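You operate a simulated robot arm through the tools that you are given. There is no shell and no other tool. Be economical: measure what you need, move in short steps, check, and stop when the job is done.

You run a simulated robot arm. Do the job below in one go: nothing can be reset, and whatever is moved stays where it is left.

TASK
Put things in order on the top of the side table. At the end: the cream garlic bulb from the top of the side table stands where the green bottle stood; the cream polishing pad stands where the pink banded pot stood; the pink banded pot from the top of the side table stands on top of the silver pear tray; the green bottle stands where the blue flask stood; the blue flask stands where the cream polishing pad stood; whatever was shut is shut again. Leave all else as you found it, and nothing knocked over.

Only the result counts: the job must be done as asked and must still hold three seconds after the hand-in. Knocking over, shifting, dropping, spilling or breaking anything else fails it.

THE ROBOT
A 6-joint arm with a two-finger parallel gripper, fixed in place. Base frame: the origin is at the foot of the arm, x ahead of it, y to its left, z up; the work surface is at about z = 800. Readings come in mm, rad, newtons and seconds.
With the tool pointing down near the work surface it reaches from about 260 to 680 mm from the base axis. Its first joint turns from -1.152 to 1.152 rad. Payload 2.9 kg.
The tool frame sits at the grasp point between the pads (the TCP): z along the fingers, y along the line on which they close. The tips reach 30 mm beyond it. The gripper opens to 110 mm. The fingers are 20 mm wide and 10 mm thick; the gripper's body (48 by 112 mm) begins 55 mm behind the TCP.
Orientation is that of the tool frame in the base frame, as [roll, pitch, yaw] about the fixed x, y, z axes, in that order (R = Rz(yaw) Ry(pitch) Rx(roll)). With the fingers straight down and closing along the base's y, the tool's x points along the base's -x, its y along +y and its z along -z.

THE INTERFACE
- The arm moves only by the tool jog_arm. Its argument "moves" is a list of rows, each a list of 3 entries, a list of its own where there are three numbers: the shift along the tool's x, y, z in units of 150 mm (1.0 is 150 mm), then the turn, a rotation vector about the tool's x, y, z in units of 120 degrees (1.0 is 120 degrees), then the finger opening in mm, from 0 to 110. In form: [[[dx, dy, dz], [wx, wy, wz], fingers], ...]. A call has 1 to 12 rows; each row is the pose to reach, as a shift and turn from the pose commanded when the call began, along the tool's axes at that moment. A call with a number of a shift or a turn outside -1 to 1 is refused whole. Rows are played at 5 a second. More than 50 mm and 0.15 rad between two rows, or a gripper value outside its range, and nothing of the call is played. Where a pose cannot be reached the arm comes as near as it can. A force on the tool above 40 N (or 10 N above the force at the start of the call, whichever is more), or a blocked arm, ends the call early, and 0.2 s more pass. The fingers move at their own pace (about 108 mm/s each) and stop on an object; they squeeze with about 33 N. The grip force told is the motor's: it shows also when the fingers shut on nothing. Time passes only in rows, and 0.2 s behind the last, so rows that repeat a pose let the fingers close. It gives the time, the measured TCP pose, the force on the tool (base axes), the opening and the grip force at its end, in the units of the frame above (readings bear some noise).
- Cameras (640 x 400 px; columns grow to the right, rows downward): "scene" is fixed at [78.3, 452.6, 1360]; the picture's right is [-0.64, -0.77, 0.00], its down [-0.60, 0.51, -0.62] and it looks along [0.47, -0.40, -0.79] (base axes); focal length 282 px, centre (320, 200). "wrist" rides on the gripper at [-36, 0, -57] in the tool frame; the picture's right is [0.00, -1.00, 0.00], its down [0.97, 0.00, -0.24] and it looks along [0.24, 0.00, 0.97] (tool axes); focal length 218 px, centre (320, 200).
- capture(camera): a new picture of that camera. It takes no simulated time.
- probe_pixels(camera, pixels): for up to 12 pixels [column, row] of the newest picture of that camera ("zoom" is the newest enlarged one), the place [x, y, z] in the base frame of the surface seen there, good to about 2 mm. It takes no simulated time.
- enlarge(camera, box): a new picture of the part [left, top, right, bottom] of that camera's present view, enlarged. It takes no simulated time.
- sign_off(): hands the job in; it is judged then, once.

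Work in short steps. Measure before you move; look again where a grasp or a placing could have gone wrong, and mend it. You have 80 turns and 54 pictures in all, those below and enlarged ones among them. Open the gripper and draw the arm clear of the work before you hand the job in, unless the task says otherwise; then end with one line.

The tools are called after "Call:" as name(argument=value, ...) on one line, values as JSON. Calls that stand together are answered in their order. jog_arm: Moves the arm, as the interface text tells. Its arguments: {"type":"object","properties":{"moves":{"type":"array","items":{"type":"array"}}},"required":["moves"]} The other tools are called the same way: capture (camera) takes a picture; probe_pixels (camera, pixels) gives the place of the surface under pixels of a picture; enlarge (camera, box) takes an enlarged picture of a part of a camera's view; sign_off () hands the job in.

At the start:

```text
t: 0.0
tcp_pos: [372.6, 110.0, 1054.6]
tcp_rot: [3.142, 0.0, 3.141]
contact_force: [0.4, 0.2, -0.5]
gripper_width: 109.8
grasp_force: 0.1
```

scene: 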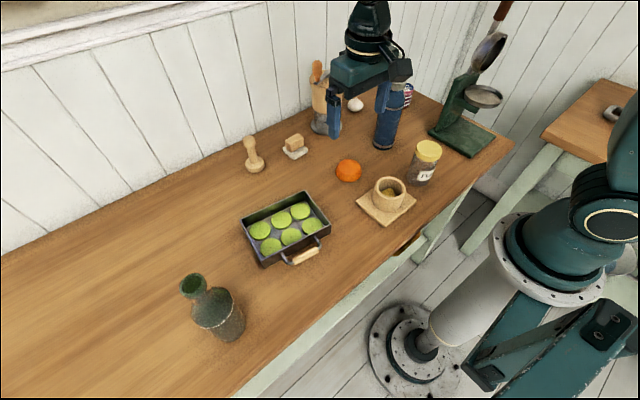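
wrist: 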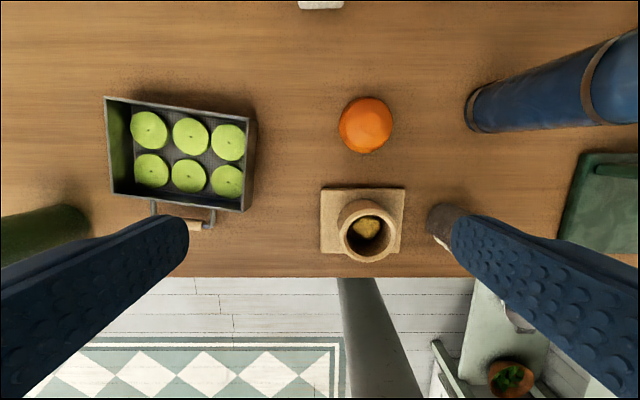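

The scene is partly hidden by the gripper around (370,90). I'll enlarge several regions before moving.

Call:
enlarge(camera="scene", box=[280, 40, 520, 190])

Call:
enlarge(camera="scene", box=[160, 120, 400, 350])

```text
2.67 times, centred on (400, 115) of scene
```

zoom: 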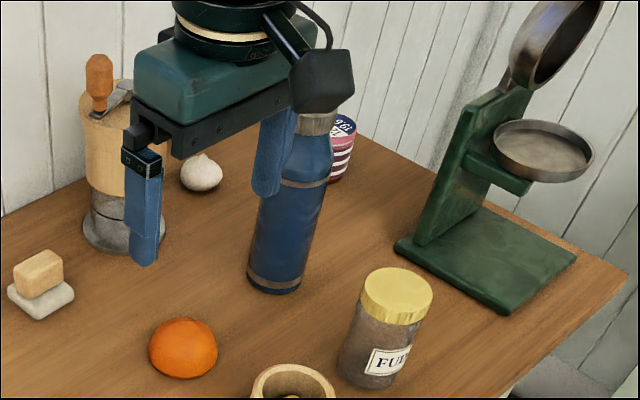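

```text
1.74 times, centred on (280, 235) of scene
```

zoom: 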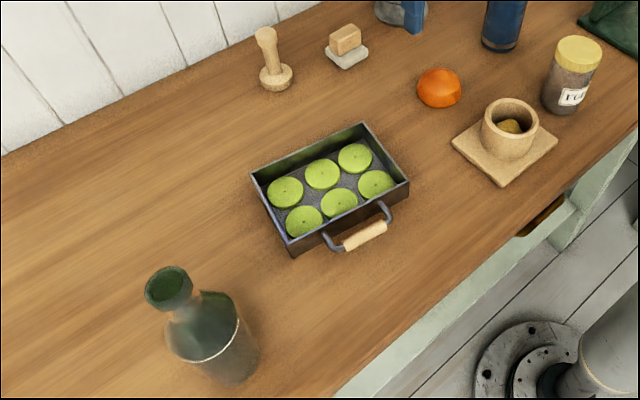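

The pad is at (295,150), the pink banded pot is partly hidden behind the flask at (407,95), and the garlic is at (355,104). I'll probe the object positions in the scene.

Call:
capture(camera="scene")

Call:
probe_pixels(camera="scene", pixels=[[355, 104], [394, 100], [383, 147], [408, 92], [407, 104], [293, 139], [295, 155], [192, 285], [220, 318], [290, 210], [428, 148], [317, 70]])

```text
49 pictures are left
```

scene: 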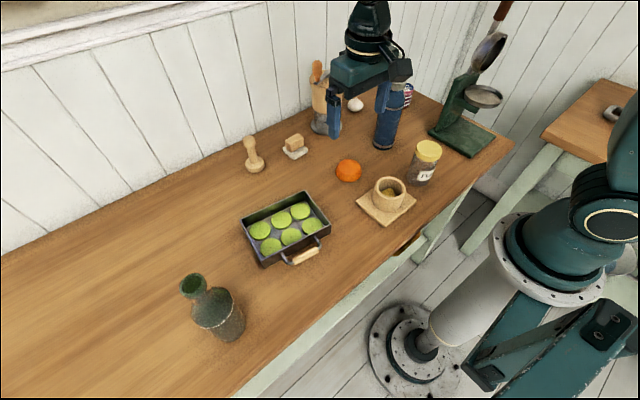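

```text
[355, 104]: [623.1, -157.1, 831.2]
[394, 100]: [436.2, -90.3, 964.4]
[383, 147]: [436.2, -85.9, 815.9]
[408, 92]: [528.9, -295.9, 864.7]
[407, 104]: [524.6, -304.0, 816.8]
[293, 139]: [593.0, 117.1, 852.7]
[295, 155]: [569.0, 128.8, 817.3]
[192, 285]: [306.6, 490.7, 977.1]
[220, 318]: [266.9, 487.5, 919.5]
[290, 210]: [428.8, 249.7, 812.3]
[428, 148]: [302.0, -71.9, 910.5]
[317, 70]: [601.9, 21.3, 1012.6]
```

The bottle stands at about (300,495), the flask (460,-100), the pot (540,-310), the pad (590,120), the garlic (625,-160) and the tray (429,250). I'll shift the arm +y, above the tray, to look at it and to clear the view of the far objects.

Call:
jog_arm(moves=[[[0, 0.3, 0], [0, 0, 0], 110], [[0, 0.6, 0], [0, 0, 0], 110], [[0, 0.9, 0], [0, 0, 0], 110], [[0, 0.9, 0], [0, 0, 0], 110]])

Call:
capture(camera="wrist")

Call:
capture(camera="scene")

```text
t: 1.0
tcp_pos: [372.5, 244.8, 1054.9]
tcp_rot: [3.141, 0.001, -3.139]
contact_force: [0.4, 0.2, 0.1]
gripper_width: 109.9
grasp_force: 0.0
```

```text
48 pictures are left
```

wrist: 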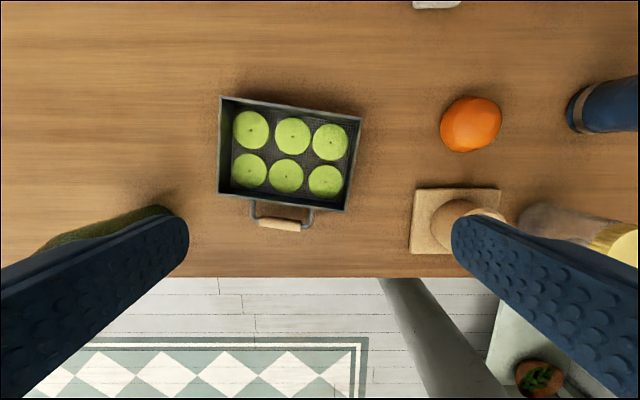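

```text
47 pictures are left
```

scene: 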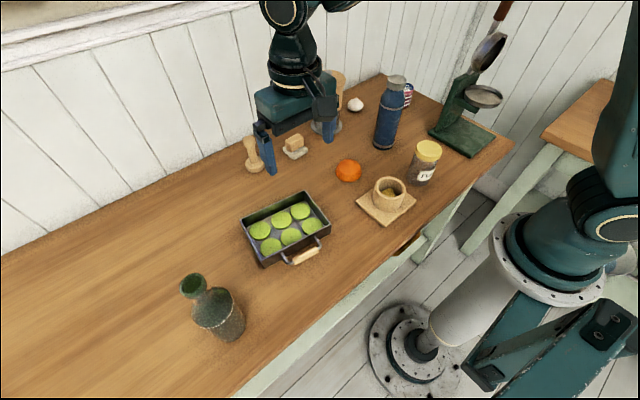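

The tray and its six green discs are clear in the wrist view (220–360, 97–210). I'll probe the tray floor, disc tops and rim, and the flask, garlic and pot in the scene view.

Call:
probe_pixels(camera="wrist", pixels=[[251, 130], [292, 136], [330, 142], [249, 170], [286, 176], [325, 180], [270, 155], [222, 100], [359, 119], [344, 210], [218, 195], [282, 226]])

Call:
enlarge(camera="scene", box=[300, 55, 460, 155])

Call:
probe_pixels(camera="scene", pixels=[[397, 79], [381, 147], [394, 146], [407, 86], [410, 88], [408, 104], [412, 97], [355, 99], [355, 108], [350, 104], [361, 104], [448, 130]])

```text
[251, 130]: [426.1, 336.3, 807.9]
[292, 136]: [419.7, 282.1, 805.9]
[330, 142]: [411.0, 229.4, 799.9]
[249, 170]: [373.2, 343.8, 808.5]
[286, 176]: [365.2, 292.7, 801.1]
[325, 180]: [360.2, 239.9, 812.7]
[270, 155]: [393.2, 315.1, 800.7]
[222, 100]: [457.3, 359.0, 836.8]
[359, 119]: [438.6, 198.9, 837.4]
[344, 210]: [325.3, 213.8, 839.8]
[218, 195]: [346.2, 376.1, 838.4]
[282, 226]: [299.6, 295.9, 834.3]
```

```text
4.00 times, centred on (380, 105) of scene
```

zoom: 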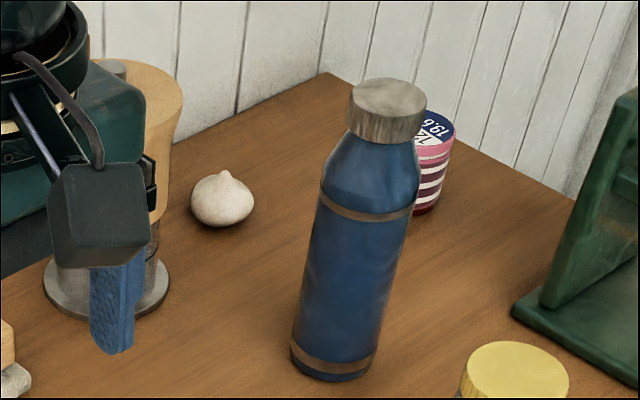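

```text
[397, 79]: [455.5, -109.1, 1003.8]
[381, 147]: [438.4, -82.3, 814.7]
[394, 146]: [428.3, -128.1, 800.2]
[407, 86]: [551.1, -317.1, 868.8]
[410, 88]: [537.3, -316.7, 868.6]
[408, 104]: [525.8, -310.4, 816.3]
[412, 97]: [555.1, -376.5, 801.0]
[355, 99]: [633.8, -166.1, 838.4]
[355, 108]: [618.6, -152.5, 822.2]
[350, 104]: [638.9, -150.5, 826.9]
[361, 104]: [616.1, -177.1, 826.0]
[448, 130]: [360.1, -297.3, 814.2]
```

The tray's corners put its centre at about (392,287), with the rim at z≈838. I need to know whether the discs are loose or flat, so I'll zoom in on the tray with the wrist camera.

Call:
enlarge(camera="wrist", box=[210, 85, 370, 235])

Call:
probe_pixels(camera="zoom", pixels=[[325, 190], [320, 235], [250, 215], [400, 225], [330, 140], [290, 360], [310, 270], [200, 230], [475, 255], [250, 130], [405, 160], [385, 320]])

Call:
enlarge(camera="scene", box=[225, 180, 345, 275])

```text
2.67 times, centred on (290, 160) of wrist
```

zoom: 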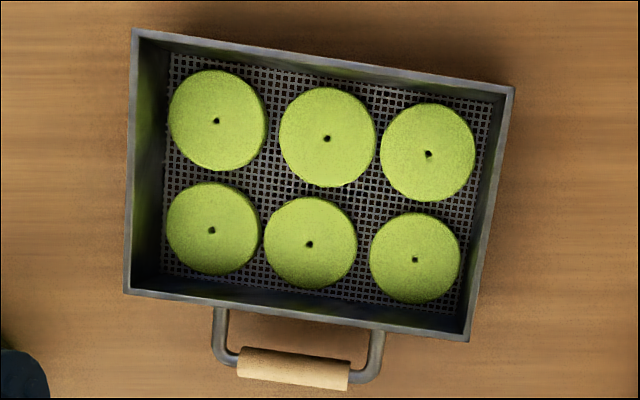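

```text
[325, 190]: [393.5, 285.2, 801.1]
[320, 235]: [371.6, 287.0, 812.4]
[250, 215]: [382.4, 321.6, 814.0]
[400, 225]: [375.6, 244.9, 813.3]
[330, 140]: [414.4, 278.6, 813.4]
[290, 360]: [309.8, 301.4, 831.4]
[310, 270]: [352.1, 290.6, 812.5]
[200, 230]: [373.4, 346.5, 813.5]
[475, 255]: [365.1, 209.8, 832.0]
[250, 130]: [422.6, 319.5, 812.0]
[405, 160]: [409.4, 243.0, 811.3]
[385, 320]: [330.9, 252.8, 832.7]
```

```text
4.21 times, centred on (285, 228) of scene
```

zoom: 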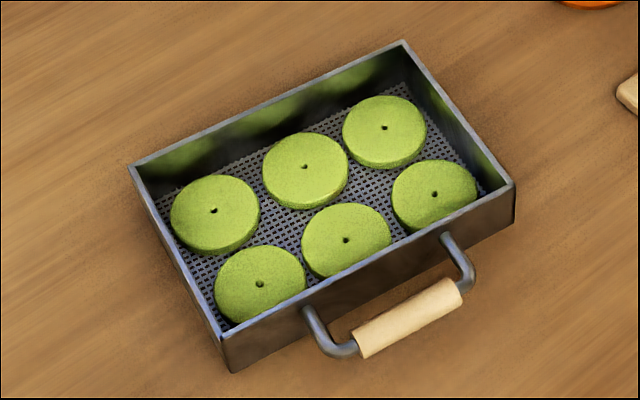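

The discs top out at z≈813 and look like part of the tray. Next I'll probe the scale that stands near the pot, plus the mortar.

Call:
probe_pixels(camera="scene", pixels=[[447, 126], [485, 93], [468, 96], [490, 45], [502, 10], [455, 108], [470, 75], [430, 130], [408, 108], [403, 84], [411, 84], [484, 103]])

Call:
jog_arm(moves=[[[0, -0.3, -0.2], [0, 0, 0], 110], [[0, -0.6, -0.4], [0, 0, 0], 110], [[-0.1, -0.9, -0.4], [0, 0, 0], 110], [[-0.2, -1, -0.4], [0, 0, 0], 110]])

Call:
jog_arm(moves=[[[-0.1, -0.3, 0], [0, 0, 0], 110], [[-0.2, -0.6, 0], [0, 0, 0], 110], [[-0.3, -0.8, 0], [0, 0, 0], 110], [[-0.4, -1, 0], [0, 0, 0], 110], [[-0.4, -1, 0], [0, 0, 0], 110]])

Call:
capture(camera="wrist")

```text
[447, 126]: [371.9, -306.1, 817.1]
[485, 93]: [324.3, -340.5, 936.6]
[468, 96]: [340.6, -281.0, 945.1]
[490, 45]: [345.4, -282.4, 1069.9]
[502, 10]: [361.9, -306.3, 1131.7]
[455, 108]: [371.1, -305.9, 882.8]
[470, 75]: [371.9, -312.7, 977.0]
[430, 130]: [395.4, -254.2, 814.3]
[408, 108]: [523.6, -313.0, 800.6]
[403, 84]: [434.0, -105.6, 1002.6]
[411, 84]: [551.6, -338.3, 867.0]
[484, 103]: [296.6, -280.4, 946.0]
```

```text
refused: row 1 steps farther than a row can; nothing moved
```

```text
t: 2.2
tcp_pos: [432.4, 94.2, 1056.5]
tcp_rot: [3.141, 0.0, 3.141]
contact_force: [-0.1, -0.5, 0.9]
gripper_width: 110.1
grasp_force: 0.0
```

```text
43 pictures are left
```

wrist: 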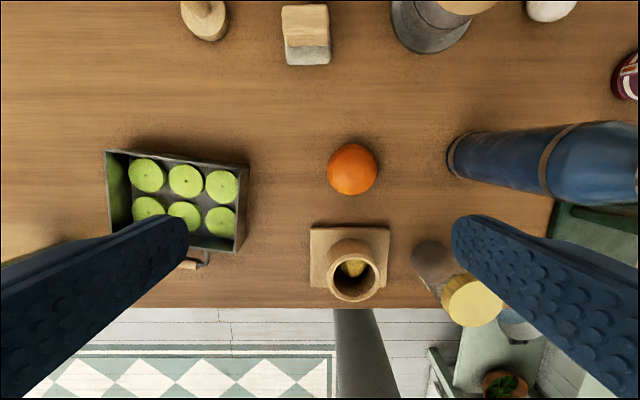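

Row steps must stay under 50 mm in total. I'm at (432,94,1056). The flask top is at 1004, so I'll rise 35 mm and go to about (540,-50), then on to (540,-190), and look.

Call:
jog_arm(moves=[[[-0.1, 0, -0.22], [0, 0, 0], 110], [[-0.3, -0.2, -0.22], [0, 0, 0], 110], [[-0.5, -0.4, -0.22], [0, 0, 0], 110], [[-0.7, -0.6, -0.22], [0, 0, 0], 110], [[-0.7, -0.9, -0.22], [0, 0, 0], 110]])

Call:
jog_arm(moves=[[[0, -0.3, 0], [0, 0, 0], 110], [[0, -0.6, 0], [0, 0, 0], 110], [[0, -0.9, 0], [0, 0, 0], 110], [[0, -0.95, 0], [0, 0, 0], 110]])

Call:
capture(camera="wrist")

Call:
capture(camera="scene")

```text
t: 3.4
tcp_pos: [537.1, -41.4, 1088.0]
tcp_rot: [3.141, -0.003, -3.139]
contact_force: [-0.5, -0.1, 0.7]
gripper_width: 110.0
grasp_force: 0.1
```

```text
t: 4.4
tcp_pos: [538.3, -182.0, 1088.1]
tcp_rot: [3.141, 0.001, 3.141]
contact_force: [0.8, -0.5, -0.1]
gripper_width: 110.0
grasp_force: 0.0
```

```text
42 pictures are left
```

wrist: 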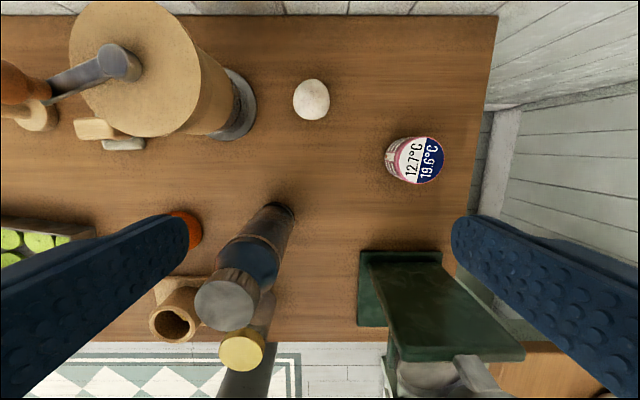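

```text
41 pictures are left
```

scene: 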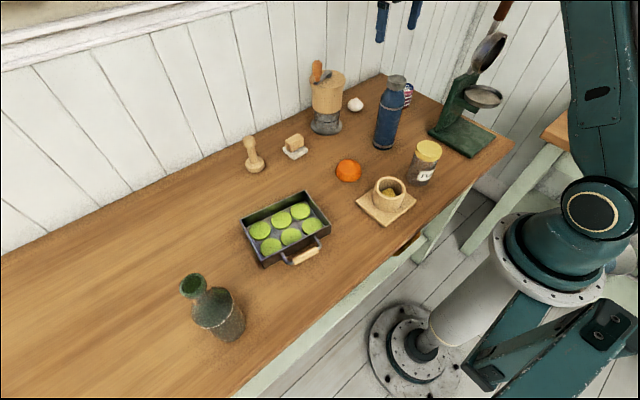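

The pot's lid is at (416,160) in the wrist view and the garlic is at (312,100). I'll probe both.

Call:
probe_pixels(camera="wrist", pixels=[[388, 160], [420, 160], [442, 160], [415, 140], [420, 182], [394, 150], [311, 100], [296, 100], [328, 100], [312, 82], [312, 117], [366, 255]])

Call:
enlarge(camera="wrist", box=[270, 60, 470, 200])

```text
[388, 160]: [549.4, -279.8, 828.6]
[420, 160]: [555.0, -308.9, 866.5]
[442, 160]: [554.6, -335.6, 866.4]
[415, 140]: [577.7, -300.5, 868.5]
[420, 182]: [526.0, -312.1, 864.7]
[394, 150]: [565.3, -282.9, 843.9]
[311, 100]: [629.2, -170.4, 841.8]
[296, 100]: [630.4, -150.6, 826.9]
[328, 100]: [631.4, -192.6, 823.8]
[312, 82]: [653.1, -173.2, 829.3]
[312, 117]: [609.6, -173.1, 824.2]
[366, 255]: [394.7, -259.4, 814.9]
```

```text
2.86 times, centred on (370, 130) of wrist
```

zoom: 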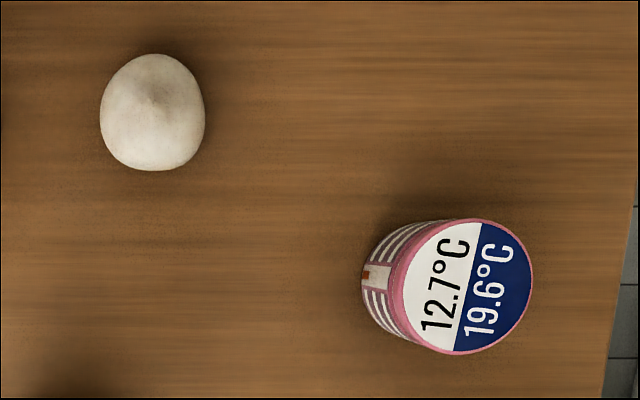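

The pot centre is about (551,-309), diameter ~57, top 867. I'll move above it and descend to z≈945 first.

Call:
jog_arm(moves=[[[-0.04, -0.3, 0], [0, 0, 0], 110], [[-0.087, -0.6, 0], [0, 0, 0], 110], [[-0.087, -0.847, 0], [0, 0, 0], 110], [[-0.087, -0.847, 0.3], [0, 0, 0], 110], [[-0.087, -0.847, 0.6], [0, 0, 0], 110], [[-0.087, -0.847, 0.9], [0, 0, 0], 110], [[-0.087, -0.847, 0.95], [0, 0, 0], 110]])

Call:
capture(camera="wrist")

Call:
capture(camera="scene")

```text
t: 6.0
tcp_pos: [551.4, -308.3, 945.0]
tcp_rot: [-3.141, 0.002, 3.141]
contact_force: [0.0, -0.3, 0.8]
gripper_width: 110.1
grasp_force: 0.2
```

```text
39 pictures are left
```

wrist: 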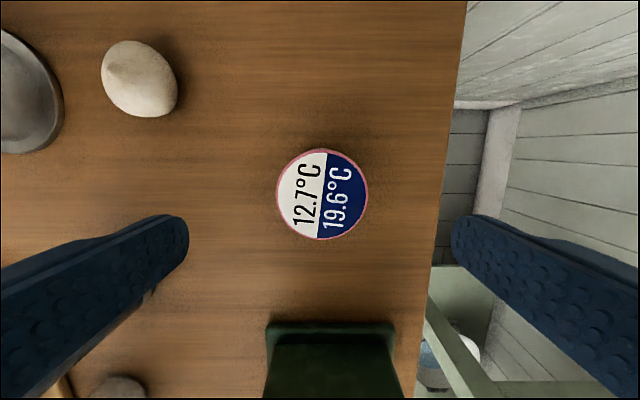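

```text
38 pictures are left
```

scene: 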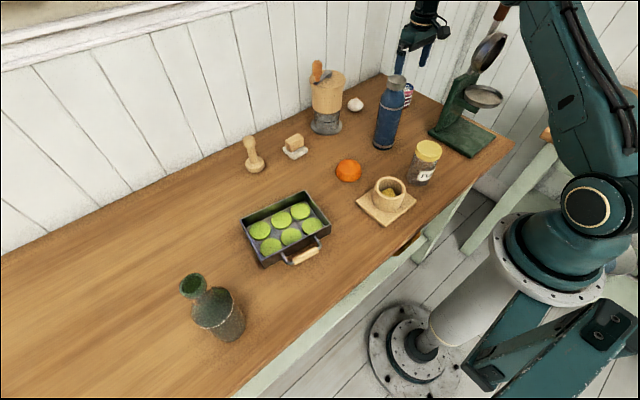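

The pot is centred between the fingers at (322,195). I'll descend to z≈843 in steps and close.

Call:
jog_arm(moves=[[[0, -0.005, 0.2], [0, 0, 0], 110], [[0, -0.005, 0.4], [0, 0, 0], 110], [[0, -0.005, 0.55], [0, 0, 0], 110], [[0, -0.005, 0.68], [0, 0, 0], 110], [[0, -0.005, 0.68], [0, 0, 0], 110]])

Call:
capture(camera="scene")

```text
t: 7.2
tcp_pos: [551.8, -310.0, 843.2]
tcp_rot: [3.14, 0.0, 3.142]
contact_force: [0.3, 0.0, 0.0]
gripper_width: 110.0
grasp_force: 0.1
```

```text
37 pictures are left
```

scene: 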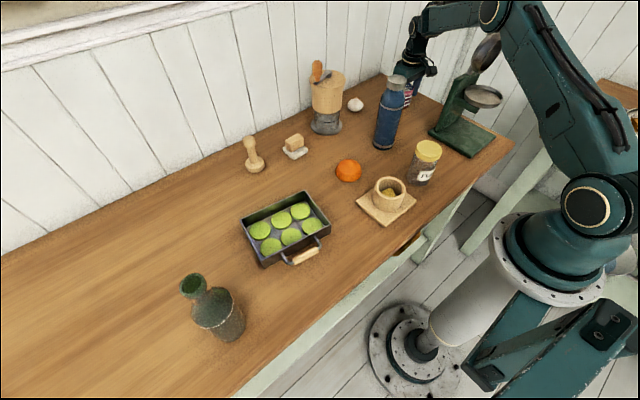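

No contact and the scale looks unmoved. I'll close on the pot and lift.

Call:
jog_arm(moves=[[[0, 0, 0], [0, 0, 0], 50], [[0, 0, 0], [0, 0, 0], 50], [[0, 0, 0], [0, 0, 0], 45], [[0, 0, 0], [0, 0, 0], 45]])

Call:
jog_arm(moves=[[[0, 0, -0.1], [0, 0, 0], 40], [[0, 0, -0.3], [0, 0, 0], 40], [[0, 0, -0.6], [0, 0, 0], 40], [[0, 0, -0.9], [0, 0, 0], 40], [[0, 0, -1], [0, 0, 0], 40]])

Call:
capture(camera="wrist")

```text
t: 8.2
tcp_pos: [551.5, -310.0, 843.0]
tcp_rot: [3.142, 0.0, -3.141]
contact_force: [0.6, -0.8, -0.3]
gripper_width: 59.2
grasp_force: 33.4
```

```text
t: 9.4
tcp_pos: [549.9, -309.4, 994.8]
tcp_rot: [-3.141, 0.0, -3.14]
contact_force: [1.0, -0.1, -0.2]
gripper_width: 40.0
grasp_force: 0.0
```

```text
36 pictures are left
```

wrist: 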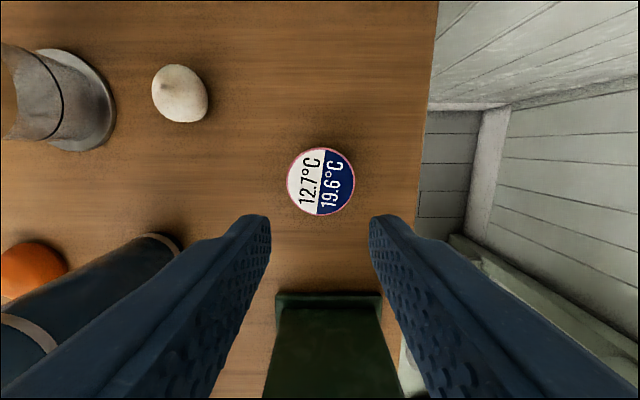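

The fingers shut to 40 mm, so the pot slipped and stayed behind, still upright at (321,181). I'll probe its exact centre and profile again.

Call:
probe_pixels(camera="wrist", pixels=[[290, 181], [321, 181], [352, 181], [321, 150], [321, 212], [300, 160], [342, 160], [300, 203], [342, 203]])

Call:
enlarge(camera="scene", box=[380, 70, 440, 115])

```text
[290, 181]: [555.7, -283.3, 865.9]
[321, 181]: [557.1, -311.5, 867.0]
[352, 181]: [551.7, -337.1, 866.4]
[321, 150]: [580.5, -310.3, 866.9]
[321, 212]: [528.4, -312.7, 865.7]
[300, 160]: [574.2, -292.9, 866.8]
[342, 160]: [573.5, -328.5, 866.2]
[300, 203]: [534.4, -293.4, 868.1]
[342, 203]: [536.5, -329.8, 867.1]
```

```text
8.89 times, centred on (410, 92) of scene
```

zoom: 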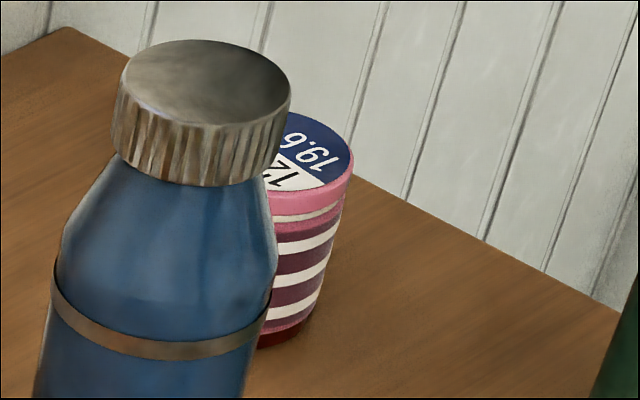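

The pot is at about (554,-310.5) and tapers toward its base. I'll reopen, descend a bit deeper (z≈836), close with a longer settle, and lift very gently.

Call:
jog_arm(moves=[[[-0.02, -0.003, 0], [0, 0, 0], 110], [[-0.02, -0.003, 0], [0, 0, 0], 110], [[-0.02, -0.003, 0], [0, 0, 0], 110], [[-0.02, -0.003, 0.3], [0, 0, 0], 110], [[-0.02, -0.003, 0.6], [0, 0, 0], 110], [[-0.02, -0.003, 0.85], [0, 0, 0], 110], [[-0.02, -0.003, 1], [0, 0, 0], 110]])

Call:
jog_arm(moves=[[[0, 0, 0.05], [0, 0, 0], 110], [[0, 0, 0.05], [0, 0, 0], 60], [[0, 0, 0.05], [0, 0, 0], 30], [[0, 0, 0.05], [0, 0, 0], 0], [[0, 0, 0.05], [0, 0, 0], 0], [[0, 0, 0.05], [0, 0, 0], 0]])

Call:
jog_arm(moves=[[[0, 0, -0.02], [0, 0, 0], 0], [[0, 0, -0.04], [0, 0, 0], 0], [[0, 0, -0.06], [0, 0, 0], 0], [[0, 0, -0.09], [0, 0, 0], 0], [[0, 0, -0.12], [0, 0, 0], 0]])

Call:
capture(camera="wrist")

```text
t: 11.0
tcp_pos: [554.4, -309.4, 844.5]
tcp_rot: [3.14, 0.001, -3.141]
contact_force: [0.4, 0.3, 0.3]
gripper_width: 109.8
grasp_force: 0.0
```

```text
t: 12.4
tcp_pos: [553.3, -308.9, 835.9]
tcp_rot: [-3.141, 0.0, -3.141]
contact_force: [2.0, 1.4, -0.5]
gripper_width: 59.0
grasp_force: 33.1
```

```text
t: 13.6
tcp_pos: [554.4, -310.7, 854.0]
tcp_rot: [3.142, -0.002, 3.141]
contact_force: [0.2, 0.9, -2.6]
gripper_width: 59.3
grasp_force: 32.8
```

```text
34 pictures are left
```

wrist: 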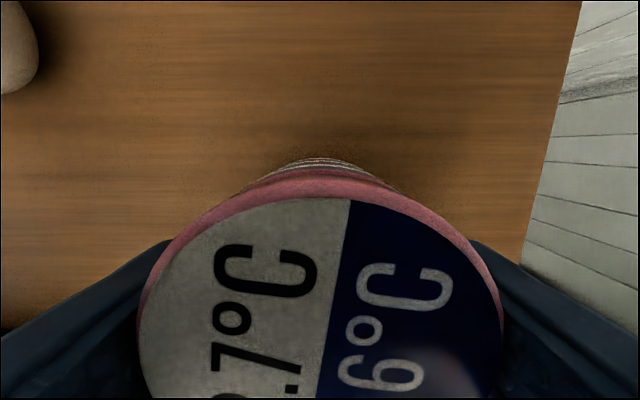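

The pot is held (59 mm, weight ~2.6 N). I'll lift it smoothly to z≈1085 in two calls.

Call:
jog_arm(moves=[[[0, 0, -0.04], [0, 0, 0], 0], [[0, 0, -0.1], [0, 0, 0], 0], [[0, 0, -0.18], [0, 0, 0], 0], [[0, 0, -0.27], [0, 0, 0], 0], [[0, 0, -0.36], [0, 0, 0], 0], [[0, 0, -0.46], [0, 0, 0], 0], [[0, 0, -0.56], [0, 0, 0], 0], [[0, 0, -0.66], [0, 0, 0], 0], [[0, 0, -0.76], [0, 0, 0], 0], [[0, 0, -0.86], [0, 0, 0], 0], [[0, 0, -0.95], [0, 0, 0], 0], [[0, 0, -1], [0, 0, 0], 0]])

Call:
jog_arm(moves=[[[0, 0, -0.04], [0, 0, 0], 0], [[0, 0, -0.12], [0, 0, 0], 0], [[0, 0, -0.22], [0, 0, 0], 0], [[0, 0, -0.32], [0, 0, 0], 0], [[0, 0, -0.42], [0, 0, 0], 0], [[0, 0, -0.5], [0, 0, 0], 0], [[0, 0, -0.55], [0, 0, 0], 0]])

```text
t: 16.2
tcp_pos: [553.3, -309.9, 1004.6]
tcp_rot: [-3.14, 0.0, -3.142]
contact_force: [0.4, 0.4, -2.2]
gripper_width: 59.1
grasp_force: 32.8
```

```text
t: 17.8
tcp_pos: [554.4, -311.9, 1086.8]
tcp_rot: [3.141, -0.002, -3.141]
contact_force: [-0.3, 0.1, -2.6]
gripper_width: 59.2
grasp_force: 33.1
```

Still held. I'll travel straight to above the tray centre (392,287) at z≈1086 in four smooth calls.

Call:
jog_arm(moves=[[[0.01, 0.04, 0], [0, 0, 0], 0], [[0.03, 0.12, 0], [0, 0, 0], 0], [[0.06, 0.24, 0], [0, 0, 0], 0], [[0.1, 0.38, 0], [0, 0, 0], 0], [[0.14, 0.53, 0], [0, 0, 0], 0], [[0.18, 0.68, 0], [0, 0, 0], 0], [[0.22, 0.82, 0], [0, 0, 0], 0], [[0.25, 0.92, 0], [0, 0, 0], 0], [[0.27, 0.98, 0], [0, 0, 0], 0], [[0.27, 1, 0], [0, 0, 0], 0]])

Call:
jog_arm(moves=[[[0.01, 0.04, 0], [0, 0, 0], 0], [[0.03, 0.12, 0], [0, 0, 0], 0], [[0.06, 0.24, 0], [0, 0, 0], 0], [[0.1, 0.38, 0], [0, 0, 0], 0], [[0.14, 0.53, 0], [0, 0, 0], 0], [[0.18, 0.68, 0], [0, 0, 0], 0], [[0.22, 0.82, 0], [0, 0, 0], 0], [[0.25, 0.92, 0], [0, 0, 0], 0], [[0.27, 0.98, 0], [0, 0, 0], 0], [[0.27, 1, 0], [0, 0, 0], 0]])

Call:
jog_arm(moves=[[[0.01, 0.04, 0], [0, 0, 0], 0], [[0.03, 0.12, 0], [0, 0, 0], 0], [[0.06, 0.24, 0], [0, 0, 0], 0], [[0.1, 0.38, 0], [0, 0, 0], 0], [[0.14, 0.53, 0], [0, 0, 0], 0], [[0.18, 0.68, 0], [0, 0, 0], 0], [[0.22, 0.82, 0], [0, 0, 0], 0], [[0.25, 0.92, 0], [0, 0, 0], 0], [[0.27, 0.98, 0], [0, 0, 0], 0], [[0.27, 1, 0], [0, 0, 0], 0]])

Call:
jog_arm(moves=[[[0.01, 0.04, 0], [0, 0, 0], 0], [[0.03, 0.12, 0], [0, 0, 0], 0], [[0.06, 0.24, 0], [0, 0, 0], 0], [[0.1, 0.38, 0], [0, 0, 0], 0], [[0.14, 0.53, 0], [0, 0, 0], 0], [[0.18, 0.68, 0], [0, 0, 0], 0], [[0.22, 0.82, 0], [0, 0, 0], 0], [[0.25, 0.92, 0], [0, 0, 0], 0], [[0.27, 0.97, 0], [0, 0, 0], 0], [[0.27, 0.98, 0], [0, 0, 0], 0]])

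Call:
capture(camera="scene")

```text
t: 20.0
tcp_pos: [514.4, -160.6, 1085.9]
tcp_rot: [3.141, 0.0, -3.14]
contact_force: [-0.6, 0.5, -1.6]
gripper_width: 59.1
grasp_force: 32.6
```

```text
t: 22.2
tcp_pos: [473.7, -9.7, 1085.9]
tcp_rot: [3.141, -0.001, 3.141]
contact_force: [0.3, -0.9, -1.6]
gripper_width: 59.3
grasp_force: 33.2
```

```text
t: 24.4
tcp_pos: [431.4, 140.4, 1085.9]
tcp_rot: [3.141, 0.0, -3.141]
contact_force: [0.8, 0.4, -2.0]
gripper_width: 59.1
grasp_force: 32.9
```

```text
t: 26.6
tcp_pos: [391.8, 288.0, 1086.1]
tcp_rot: [-3.141, 0.0, -3.141]
contact_force: [-0.1, 0.4, -2.1]
gripper_width: 59.1
grasp_force: 32.9
```

```text
33 pictures are left
```

scene: 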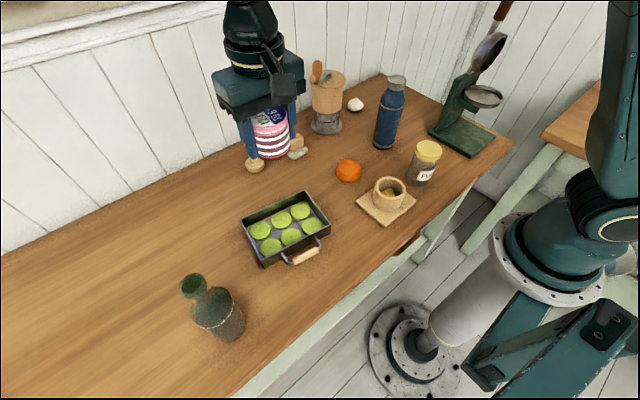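

The pot is held above the tray. I'll descend to z≈868, then in small steps to contact near 849.

Call:
jog_arm(moves=[[[0, -0.005, 0.04], [0, 0, 0], 0], [[0, -0.005, 0.12], [0, 0, 0], 0], [[0, -0.005, 0.24], [0, 0, 0], 0], [[0, -0.005, 0.38], [0, 0, 0], 0], [[0, -0.005, 0.53], [0, 0, 0], 0], [[0, -0.005, 0.68], [0, 0, 0], 0], [[0, -0.005, 0.82], [0, 0, 0], 0], [[0, -0.005, 0.92], [0, 0, 0], 0], [[0, -0.005, 0.98], [0, 0, 0], 0], [[0, -0.005, 1], [0, 0, 0], 0]])

Call:
jog_arm(moves=[[[0, 0, 0.05], [0, 0, 0], 0], [[0, 0, 0.12], [0, 0, 0], 0], [[0, 0, 0.2], [0, 0, 0], 0], [[0, 0, 0.28], [0, 0, 0], 0], [[0, 0, 0.36], [0, 0, 0], 0], [[0, 0, 0.42], [0, 0, 0], 0], [[0, 0, 0.46], [0, 0, 0], 0], [[0, 0, 0.49], [0, 0, 0], 0], [[0, 0, 0.51], [0, 0, 0], 0], [[0, 0, 0.53], [0, 0, 0], 0]])

Call:
capture(camera="scene")

```text
t: 28.8
tcp_pos: [391.7, 286.9, 936.0]
tcp_rot: [-3.141, 0.0, -3.141]
contact_force: [-0.5, 0.4, -2.3]
gripper_width: 59.1
grasp_force: 33.0
```

```text
t: 31.0
tcp_pos: [391.5, 285.6, 856.6]
tcp_rot: [3.141, 0.001, -3.141]
contact_force: [0.1, 0.2, -2.2]
gripper_width: 59.0
grasp_force: 33.1
```

```text
32 pictures are left
```

scene: 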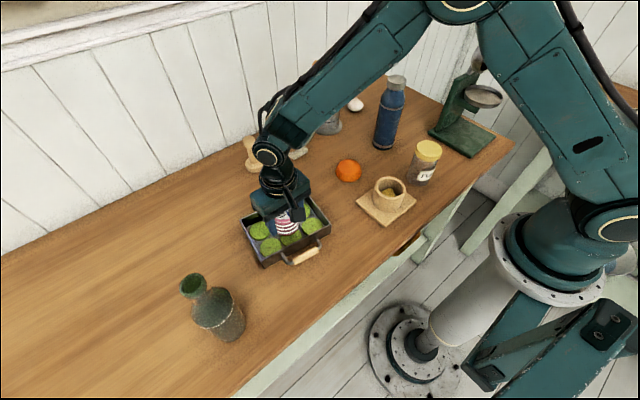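

No contact yet at 856.6. I'll step down 1.5 mm at a time to ~850.

Call:
jog_arm(moves=[[[0, 0, 0.01], [0, 0, 0], 0], [[0, 0, 0.02], [0, 0, 0], 0], [[0, 0, 0.03], [0, 0, 0], 0], [[0, 0, 0.04], [0, 0, 0], 0]])

Call:
jog_arm(moves=[[[0, 0, 0.005], [0, 0, 0], 0], [[0, 0, 0.01], [0, 0, 0], 0]])

Call:
jog_arm(moves=[[[0, 0, 0.005], [0, 0, 0], 0], [[0, 0, 0.01], [0, 0, 0], 0]])

```text
t: 32.0
tcp_pos: [391.9, 285.9, 850.1]
tcp_rot: [-3.141, 0.0, 3.141]
contact_force: [0.4, -0.2, -2.3]
gripper_width: 59.3
grasp_force: 32.9
```

```text
t: 32.6
tcp_pos: [392.4, 287.0, 849.2]
tcp_rot: [-3.141, -0.001, -3.14]
contact_force: [0.2, 1.0, -3.2]
gripper_width: 59.2
grasp_force: 33.3
```

```text
t: 33.2
tcp_pos: [391.6, 286.8, 847.0]
tcp_rot: [-3.141, 0.0, 3.141]
contact_force: [-1.1, -0.1, 2.9]
gripper_width: 59.3
grasp_force: 33.0
```

Contact: the force went from -2.3 to +2.9 N at z≈847. I'll open to 84 and rise.

Call:
jog_arm(moves=[[[0, 0, 0], [0, 0, 0], 64], [[0, 0, 0], [0, 0, 0], 72], [[0, 0, 0], [0, 0, 0], 84], [[0, 0, -0.05], [0, 0, 0], 84], [[0, 0, -0.2], [0, 0, 0], 84], [[0, 0, -0.5], [0, 0, 0], 84], [[0, 0, -0.8], [0, 0, 0], 84], [[0, 0, -1], [0, 0, 0], 84]])

Call:
capture(camera="wrist")

```text
t: 35.0
tcp_pos: [392.9, 285.5, 999.1]
tcp_rot: [3.141, -0.001, 3.141]
contact_force: [-0.4, 1.2, -0.3]
gripper_width: 83.8
grasp_force: 0.1
```

```text
31 pictures are left
```

wrist: 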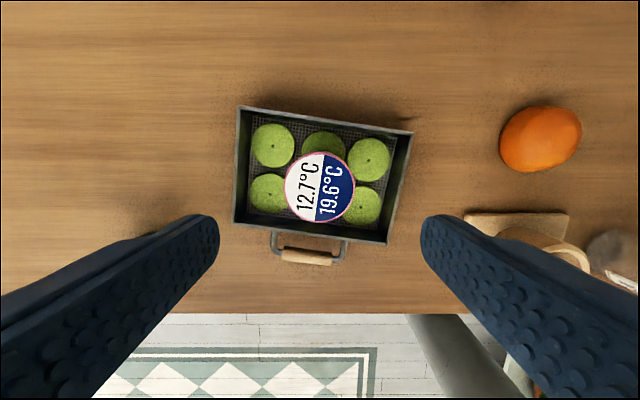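

The pot stands upright in the tray. Next I'll move to (540,150), over the pad, for a measurement.

Call:
jog_arm(moves=[[[-0.16, -0.15, 0], [0, 0, 0], 110], [[-0.33, -0.3, 0], [0, 0, 0], 110], [[-0.5, -0.45, 0], [0, 0, 0], 110], [[-0.66, -0.6, 0], [0, 0, 0], 110], [[-0.82, -0.75, 0], [0, 0, 0], 110], [[-0.98, -0.9, 0], [0, 0, 0], 110], [[-0.98, -0.98, 0], [0, 0, 0], 110]])

Call:
capture(camera="wrist")

```text
t: 36.6
tcp_pos: [540.3, 139.4, 996.5]
tcp_rot: [-3.141, -0.002, -3.141]
contact_force: [-0.2, 0.4, 0.5]
gripper_width: 110.1
grasp_force: 0.0
```

```text
30 pictures are left
```

wrist: 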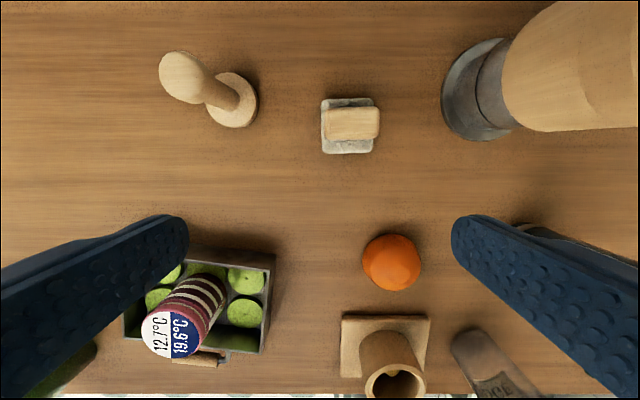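

The pad with its wooden handle is at (350,125). I'll zoom in and probe it, and the mill next to it.

Call:
enlarge(camera="wrist", box=[300, 80, 400, 170])

Call:
probe_pixels(camera="wrist", pixels=[[327, 110], [327, 135], [352, 124], [376, 110], [376, 135], [352, 110], [352, 137], [323, 102], [325, 150], [370, 148], [448, 110], [560, 80]])

```text
4.44 times, centred on (350, 125) of wrist
```

zoom: 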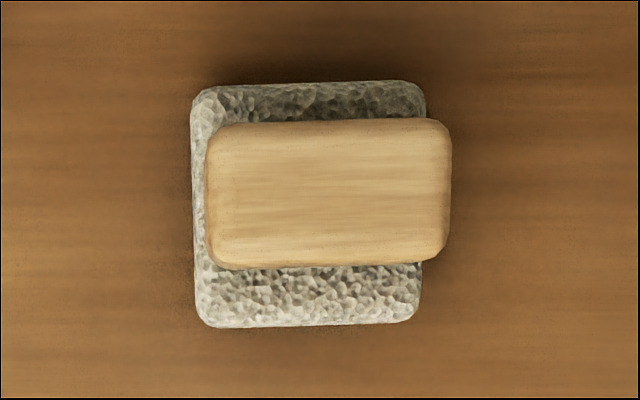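

```text
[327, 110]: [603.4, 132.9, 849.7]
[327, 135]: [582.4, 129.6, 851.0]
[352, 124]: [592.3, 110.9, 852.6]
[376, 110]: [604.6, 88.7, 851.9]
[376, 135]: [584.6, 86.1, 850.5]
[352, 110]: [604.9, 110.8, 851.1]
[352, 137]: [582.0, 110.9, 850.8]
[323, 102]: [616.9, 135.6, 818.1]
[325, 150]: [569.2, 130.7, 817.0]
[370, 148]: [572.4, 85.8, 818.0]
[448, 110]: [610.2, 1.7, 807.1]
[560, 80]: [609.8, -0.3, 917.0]
```

The pad spans x 567–618 and y 84–136 with its top at 818. The handle spans x 581–605 and y 86–133, up to z 851, so the centre is (593,110). I'll grasp the handle along y with the TCP at z≈854, opening 80.

Call:
jog_arm(moves=[[[-0.12, -0.07, 0], [0, 0, 0], 80], [[-0.24, -0.14, 0], [0, 0, 0], 80], [[-0.353, -0.196, 0], [0, 0, 0], 80], [[-0.353, -0.196, 0.2], [0, 0, 0], 80], [[-0.353, -0.196, 0.4], [0, 0, 0], 80], [[-0.353, -0.196, 0.6], [0, 0, 0], 80], [[-0.353, -0.196, 0.6], [0, 0, 0], 80]])

Call:
capture(camera="wrist")

Call:
capture(camera="scene")

```text
t: 38.2
tcp_pos: [591.3, 109.2, 908.0]
tcp_rot: [-3.141, 0.0, 3.141]
contact_force: [-0.9, 0.0, -0.2]
gripper_width: 80.1
grasp_force: 0.0
```

```text
28 pictures are left
```

wrist: 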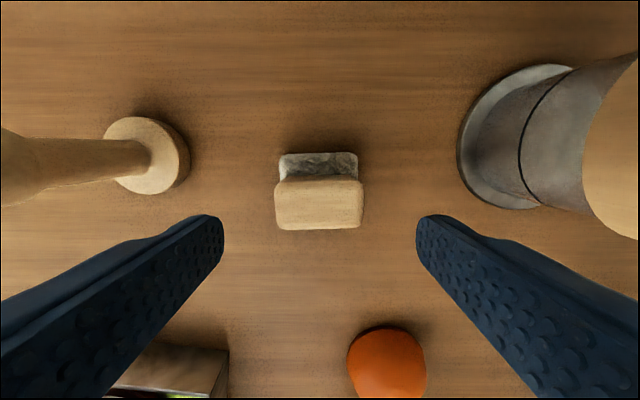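

```text
27 pictures are left
```

scene: 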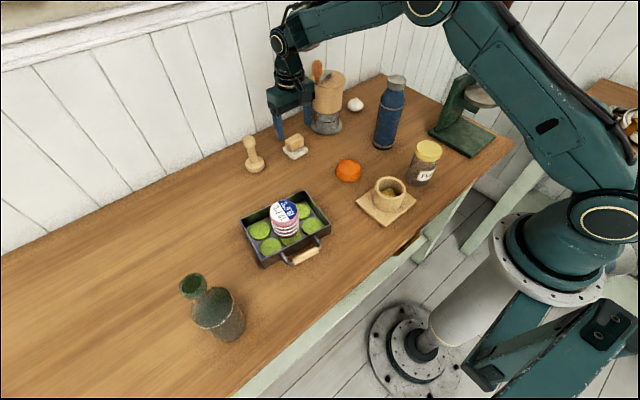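

Aligned: the handle is centred at (319,203) and the arm is clear of the mill. I'll descend to 854, close, and lift slowly.

Call:
jog_arm(moves=[[[-0.005, 0, 0.12], [0, 0, 0], 80], [[-0.005, 0, 0.25], [0, 0, 0], 80], [[-0.005, 0, 0.36], [0, 0, 0], 80], [[-0.005, 0, 0.36], [0, 0, 0], 60], [[-0.005, 0, 0.36], [0, 0, 0], 30], [[-0.005, 0, 0.36], [0, 0, 0], 0], [[-0.005, 0, 0.36], [0, 0, 0], 0], [[-0.005, 0, 0.36], [0, 0, 0], 0]])

Call:
jog_arm(moves=[[[0, 0, -0.02], [0, 0, 0], 0], [[0, 0, -0.05], [0, 0, 0], 0], [[0, 0, -0.1], [0, 0, 0], 0], [[0, 0, -0.16], [0, 0, 0], 0], [[0, 0, -0.23], [0, 0, 0], 0], [[0, 0, -0.32], [0, 0, 0], 0], [[0, 0, -0.42], [0, 0, 0], 0], [[0, 0, -0.54], [0, 0, 0], 0], [[0, 0, -0.67], [0, 0, 0], 0], [[0, 0, -0.82], [0, 0, 0], 0], [[0, 0, -0.94], [0, 0, 0], 0], [[0, 0, -1], [0, 0, 0], 0]])

Call:
capture(camera="wrist")

```text
t: 40.0
tcp_pos: [590.7, 109.9, 855.1]
tcp_rot: [-3.141, 0.001, -3.141]
contact_force: [-0.1, -0.5, 0.3]
gripper_width: 49.7
grasp_force: 32.8
```

```text
t: 42.6
tcp_pos: [592.2, 110.5, 1004.6]
tcp_rot: [-3.14, 0.0, -3.14]
contact_force: [0.6, -0.7, -1.4]
gripper_width: 49.3
grasp_force: 33.0
```

```text
26 pictures are left
```

wrist: 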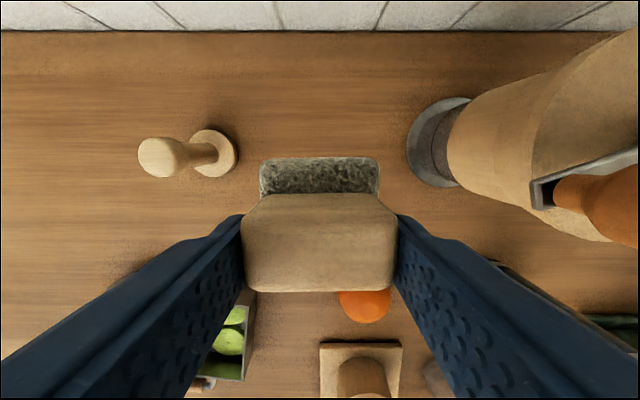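

Pad held (49 mm). I'll back off to x≈500 and rise to z≈1090, then travel to y=-310 and to x=553.

Call:
jog_arm(moves=[[[0.02, 0, -0.02], [0, 0, 0], 0], [[0.06, 0, -0.06], [0, 0, 0], 0], [[0.13, 0, -0.13], [0, 0, 0], 0], [[0.21, 0, -0.2], [0, 0, 0], 0], [[0.3, 0, -0.29], [0, 0, 0], 0], [[0.39, 0, -0.38], [0, 0, 0], 0], [[0.48, 0, -0.46], [0, 0, 0], 0], [[0.55, 0, -0.53], [0, 0, 0], 0], [[0.6, 0, -0.57], [0, 0, 0], 0], [[0.61, 0, -0.57], [0, 0, 0], 0]])

Call:
jog_arm(moves=[[[0, -0.04, 0], [0, 0, 0], 0], [[0, -0.12, 0], [0, 0, 0], 0], [[0, -0.24, 0], [0, 0, 0], 0], [[0, -0.38, 0], [0, 0, 0], 0], [[0, -0.53, 0], [0, 0, 0], 0], [[0, -0.68, 0], [0, 0, 0], 0], [[0, -0.82, 0], [0, 0, 0], 0], [[0, -0.92, 0], [0, 0, 0], 0], [[0, -0.98, 0], [0, 0, 0], 0], [[0, -1, 0], [0, 0, 0], 0]])

Call:
jog_arm(moves=[[[0, -0.04, 0], [0, 0, 0], 0], [[0, -0.12, 0], [0, 0, 0], 0], [[0, -0.24, 0], [0, 0, 0], 0], [[0, -0.38, 0], [0, 0, 0], 0], [[0, -0.53, 0], [0, 0, 0], 0], [[0, -0.68, 0], [0, 0, 0], 0], [[0, -0.82, 0], [0, 0, 0], 0], [[0, -0.92, 0], [0, 0, 0], 0], [[0, -0.98, 0], [0, 0, 0], 0], [[0, -1, 0], [0, 0, 0], 0]])

Call:
jog_arm(moves=[[[-0.02, -0.04, 0], [0, 0, 0], 0], [[-0.06, -0.12, 0], [0, 0, 0], 0], [[-0.12, -0.24, 0], [0, 0, 0], 0], [[-0.17, -0.36, 0], [0, 0, 0], 0], [[-0.22, -0.48, 0], [0, 0, 0], 0], [[-0.27, -0.6, 0], [0, 0, 0], 0], [[-0.31, -0.7, 0], [0, 0, 0], 0], [[-0.34, -0.76, 0], [0, 0, 0], 0], [[-0.36, -0.79, 0], [0, 0, 0], 0], [[-0.36, -0.8, 0], [0, 0, 0], 0]])

Call:
capture(camera="scene")

```text
t: 44.8
tcp_pos: [500.8, 109.5, 1089.8]
tcp_rot: [3.141, 0.0, -3.141]
contact_force: [-0.7, 1.0, -2.0]
gripper_width: 49.2
grasp_force: 32.9
```

```text
t: 47.0
tcp_pos: [501.9, -39.5, 1090.3]
tcp_rot: [3.14, 0.0, -3.141]
contact_force: [-0.9, 0.0, 0.1]
gripper_width: 49.1
grasp_force: 32.9
```

```text
t: 49.2
tcp_pos: [500.6, -190.3, 1089.1]
tcp_rot: [3.14, -0.001, -3.141]
contact_force: [0.0, 0.1, 0.0]
gripper_width: 49.3
grasp_force: 33.2
```

```text
t: 51.4
tcp_pos: [555.5, -310.0, 1090.3]
tcp_rot: [-3.141, -0.001, 3.14]
contact_force: [-0.5, 0.2, -1.0]
gripper_width: 49.2
grasp_force: 33.0
```

```text
25 pictures are left
```

scene: 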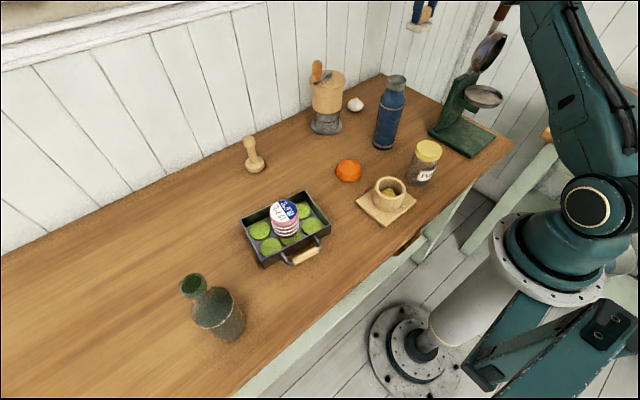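

Pad above the pot's old spot. I'll descend to ~859, then creep.

Call:
jog_arm(moves=[[[0.01, 0, 0.04], [0, 0, 0], 0], [[0.01, 0, 0.12], [0, 0, 0], 0], [[0.01, 0, 0.24], [0, 0, 0], 0], [[0.01, 0, 0.38], [0, 0, 0], 0], [[0.01, 0, 0.53], [0, 0, 0], 0], [[0.01, 0, 0.68], [0, 0, 0], 0], [[0.01, 0, 0.82], [0, 0, 0], 0], [[0.01, 0, 0.92], [0, 0, 0], 0], [[0.01, 0, 0.98], [0, 0, 0], 0], [[0.01, 0, 1], [0, 0, 0], 0]])

Call:
jog_arm(moves=[[[0, 0, 0.05], [0, 0, 0], 0], [[0, 0, 0.12], [0, 0, 0], 0], [[0, 0, 0.2], [0, 0, 0], 0], [[0, 0, 0.28], [0, 0, 0], 0], [[0, 0, 0.36], [0, 0, 0], 0], [[0, 0, 0.42], [0, 0, 0], 0], [[0, 0, 0.46], [0, 0, 0], 0], [[0, 0, 0.49], [0, 0, 0], 0], [[0, 0, 0.51], [0, 0, 0], 0], [[0, 0, 0.53], [0, 0, 0], 0]])

Call:
jog_arm(moves=[[[0, 0, 0.01], [0, 0, 0], 0], [[0, 0, 0.02], [0, 0, 0], 0]])

Call:
jog_arm(moves=[[[0, 0, 0.005], [0, 0, 0], 0], [[0, 0, 0.01], [0, 0, 0], 0]])

```text
t: 53.6
tcp_pos: [552.8, -310.9, 938.6]
tcp_rot: [-3.141, 0.002, 3.141]
contact_force: [-0.2, -0.5, 0.4]
gripper_width: 49.3
grasp_force: 33.2
```

```text
t: 55.8
tcp_pos: [553.1, -310.5, 860.5]
tcp_rot: [-3.14, 0.0, 3.141]
contact_force: [-0.1, 0.0, -0.4]
gripper_width: 49.5
grasp_force: 33.0
```

```text
t: 56.4
tcp_pos: [553.7, -310.0, 857.3]
tcp_rot: [-3.142, 0.0, 3.141]
contact_force: [0.4, 0.1, -0.6]
gripper_width: 49.3
grasp_force: 32.9
```

```text
t: 57.0
tcp_pos: [553.7, -309.8, 855.8]
tcp_rot: [-3.141, -0.002, 3.141]
contact_force: [0.7, 0.2, -0.2]
gripper_width: 49.6
grasp_force: 33.3
```

Near the table at 855.8. I'll creep a little more until contact shows.

Call:
jog_arm(moves=[[[0, 0, 0.005], [0, 0, 0], 0], [[0, 0, 0.008], [0, 0, 0], 0]])

Call:
jog_arm(moves=[[[0, 0, 0.004], [0, 0, 0], 0], [[0, 0, 0.006], [0, 0, 0], 0]])

```text
t: 57.6
tcp_pos: [553.7, -310.7, 853.8]
tcp_rot: [3.141, 0.002, -3.14]
contact_force: [0.3, 0.6, -1.2]
gripper_width: 49.6
grasp_force: 33.2
```

```text
t: 58.2
tcp_pos: [554.1, -309.8, 854.2]
tcp_rot: [-3.141, 0.0, 3.141]
contact_force: [-0.5, 0.6, 2.1]
gripper_width: 49.3
grasp_force: 33.2
```

Contact (+2.1 N at z≈854). I'll release and rise.

Call:
jog_arm(moves=[[[0, 0, 0], [0, 0, 0], 55], [[0, 0, 0], [0, 0, 0], 65], [[0, 0, 0], [0, 0, 0], 85], [[0, 0, -0.05], [0, 0, 0], 85], [[0, 0, -0.2], [0, 0, 0], 85], [[0, 0, -0.5], [0, 0, 0], 85], [[0, 0, -0.8], [0, 0, 0], 85], [[0, 0, -1], [0, 0, 0], 85]])

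Call:
capture(camera="wrist")

```text
t: 60.0
tcp_pos: [552.9, -310.2, 1004.4]
tcp_rot: [-3.14, -0.001, -3.141]
contact_force: [0.4, -0.3, 0.1]
gripper_width: 84.8
grasp_force: 0.0
```

```text
24 pictures are left
```

wrist: 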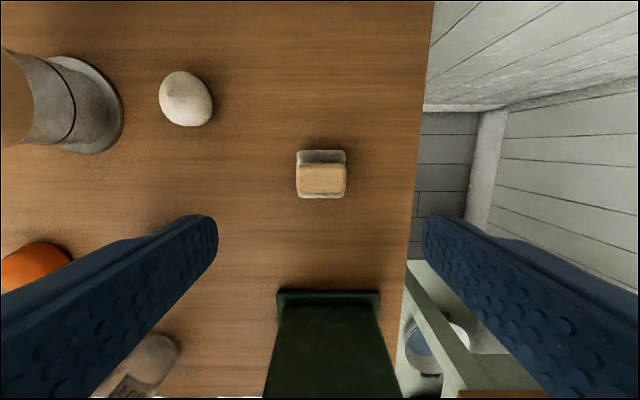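

The pad stands at (553,-310). I'll rise to 1090 and go above the flask (about (420,-110)) to measure it from above.

Call:
jog_arm(moves=[[[0, 0.05, -0.25], [0, 0, 0], 110], [[0, 0.2, -0.5], [0, 0, 0], 110], [[0.05, 0.45, -0.57], [0, 0, 0], 110], [[0.2, 0.7, -0.57], [0, 0, 0], 110], [[0.35, 0.95, -0.57], [0, 0, 0], 110]])

Call:
jog_arm(moves=[[[0.2, 0.2, 0], [0, 0, 0], 110], [[0.4, 0.38, 0], [0, 0, 0], 110], [[0.54, 0.38, 0], [0, 0, 0], 110], [[0.54, 0.38, 0], [0, 0, 0], 110]])

Call:
capture(camera="wrist")

Call:
enlarge(camera="scene", box=[350, 60, 430, 160])

```text
t: 61.2
tcp_pos: [500.1, -166.4, 1089.6]
tcp_rot: [-3.141, 0.0, -3.141]
contact_force: [-0.1, 0.1, -0.4]
gripper_width: 110.1
grasp_force: 0.0
```

```text
t: 62.2
tcp_pos: [419.2, -110.1, 1087.9]
tcp_rot: [-3.141, -0.002, -3.14]
contact_force: [0.2, 0.1, -0.2]
gripper_width: 110.3
grasp_force: 0.0
```

```text
23 pictures are left
```

wrist: 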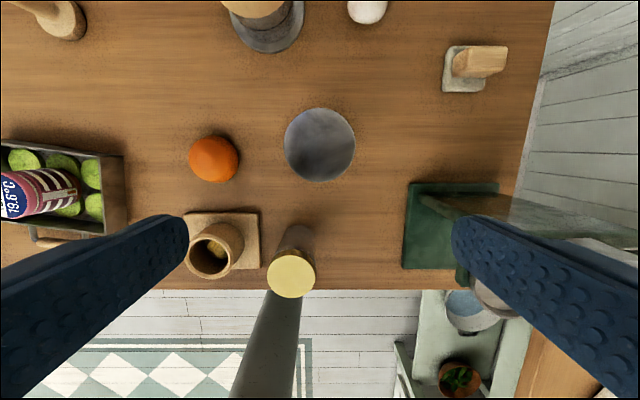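

```text
4.00 times, centred on (390, 110) of scene
```

zoom: 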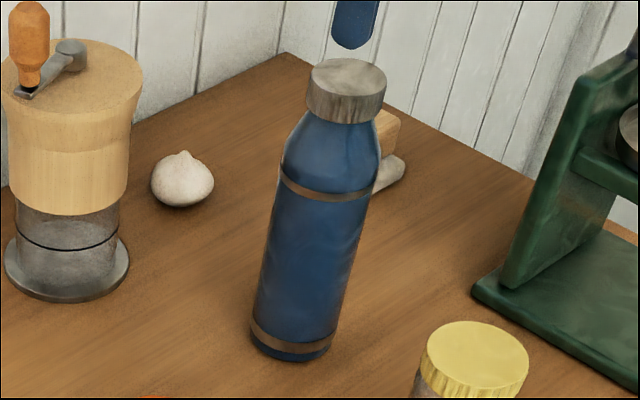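

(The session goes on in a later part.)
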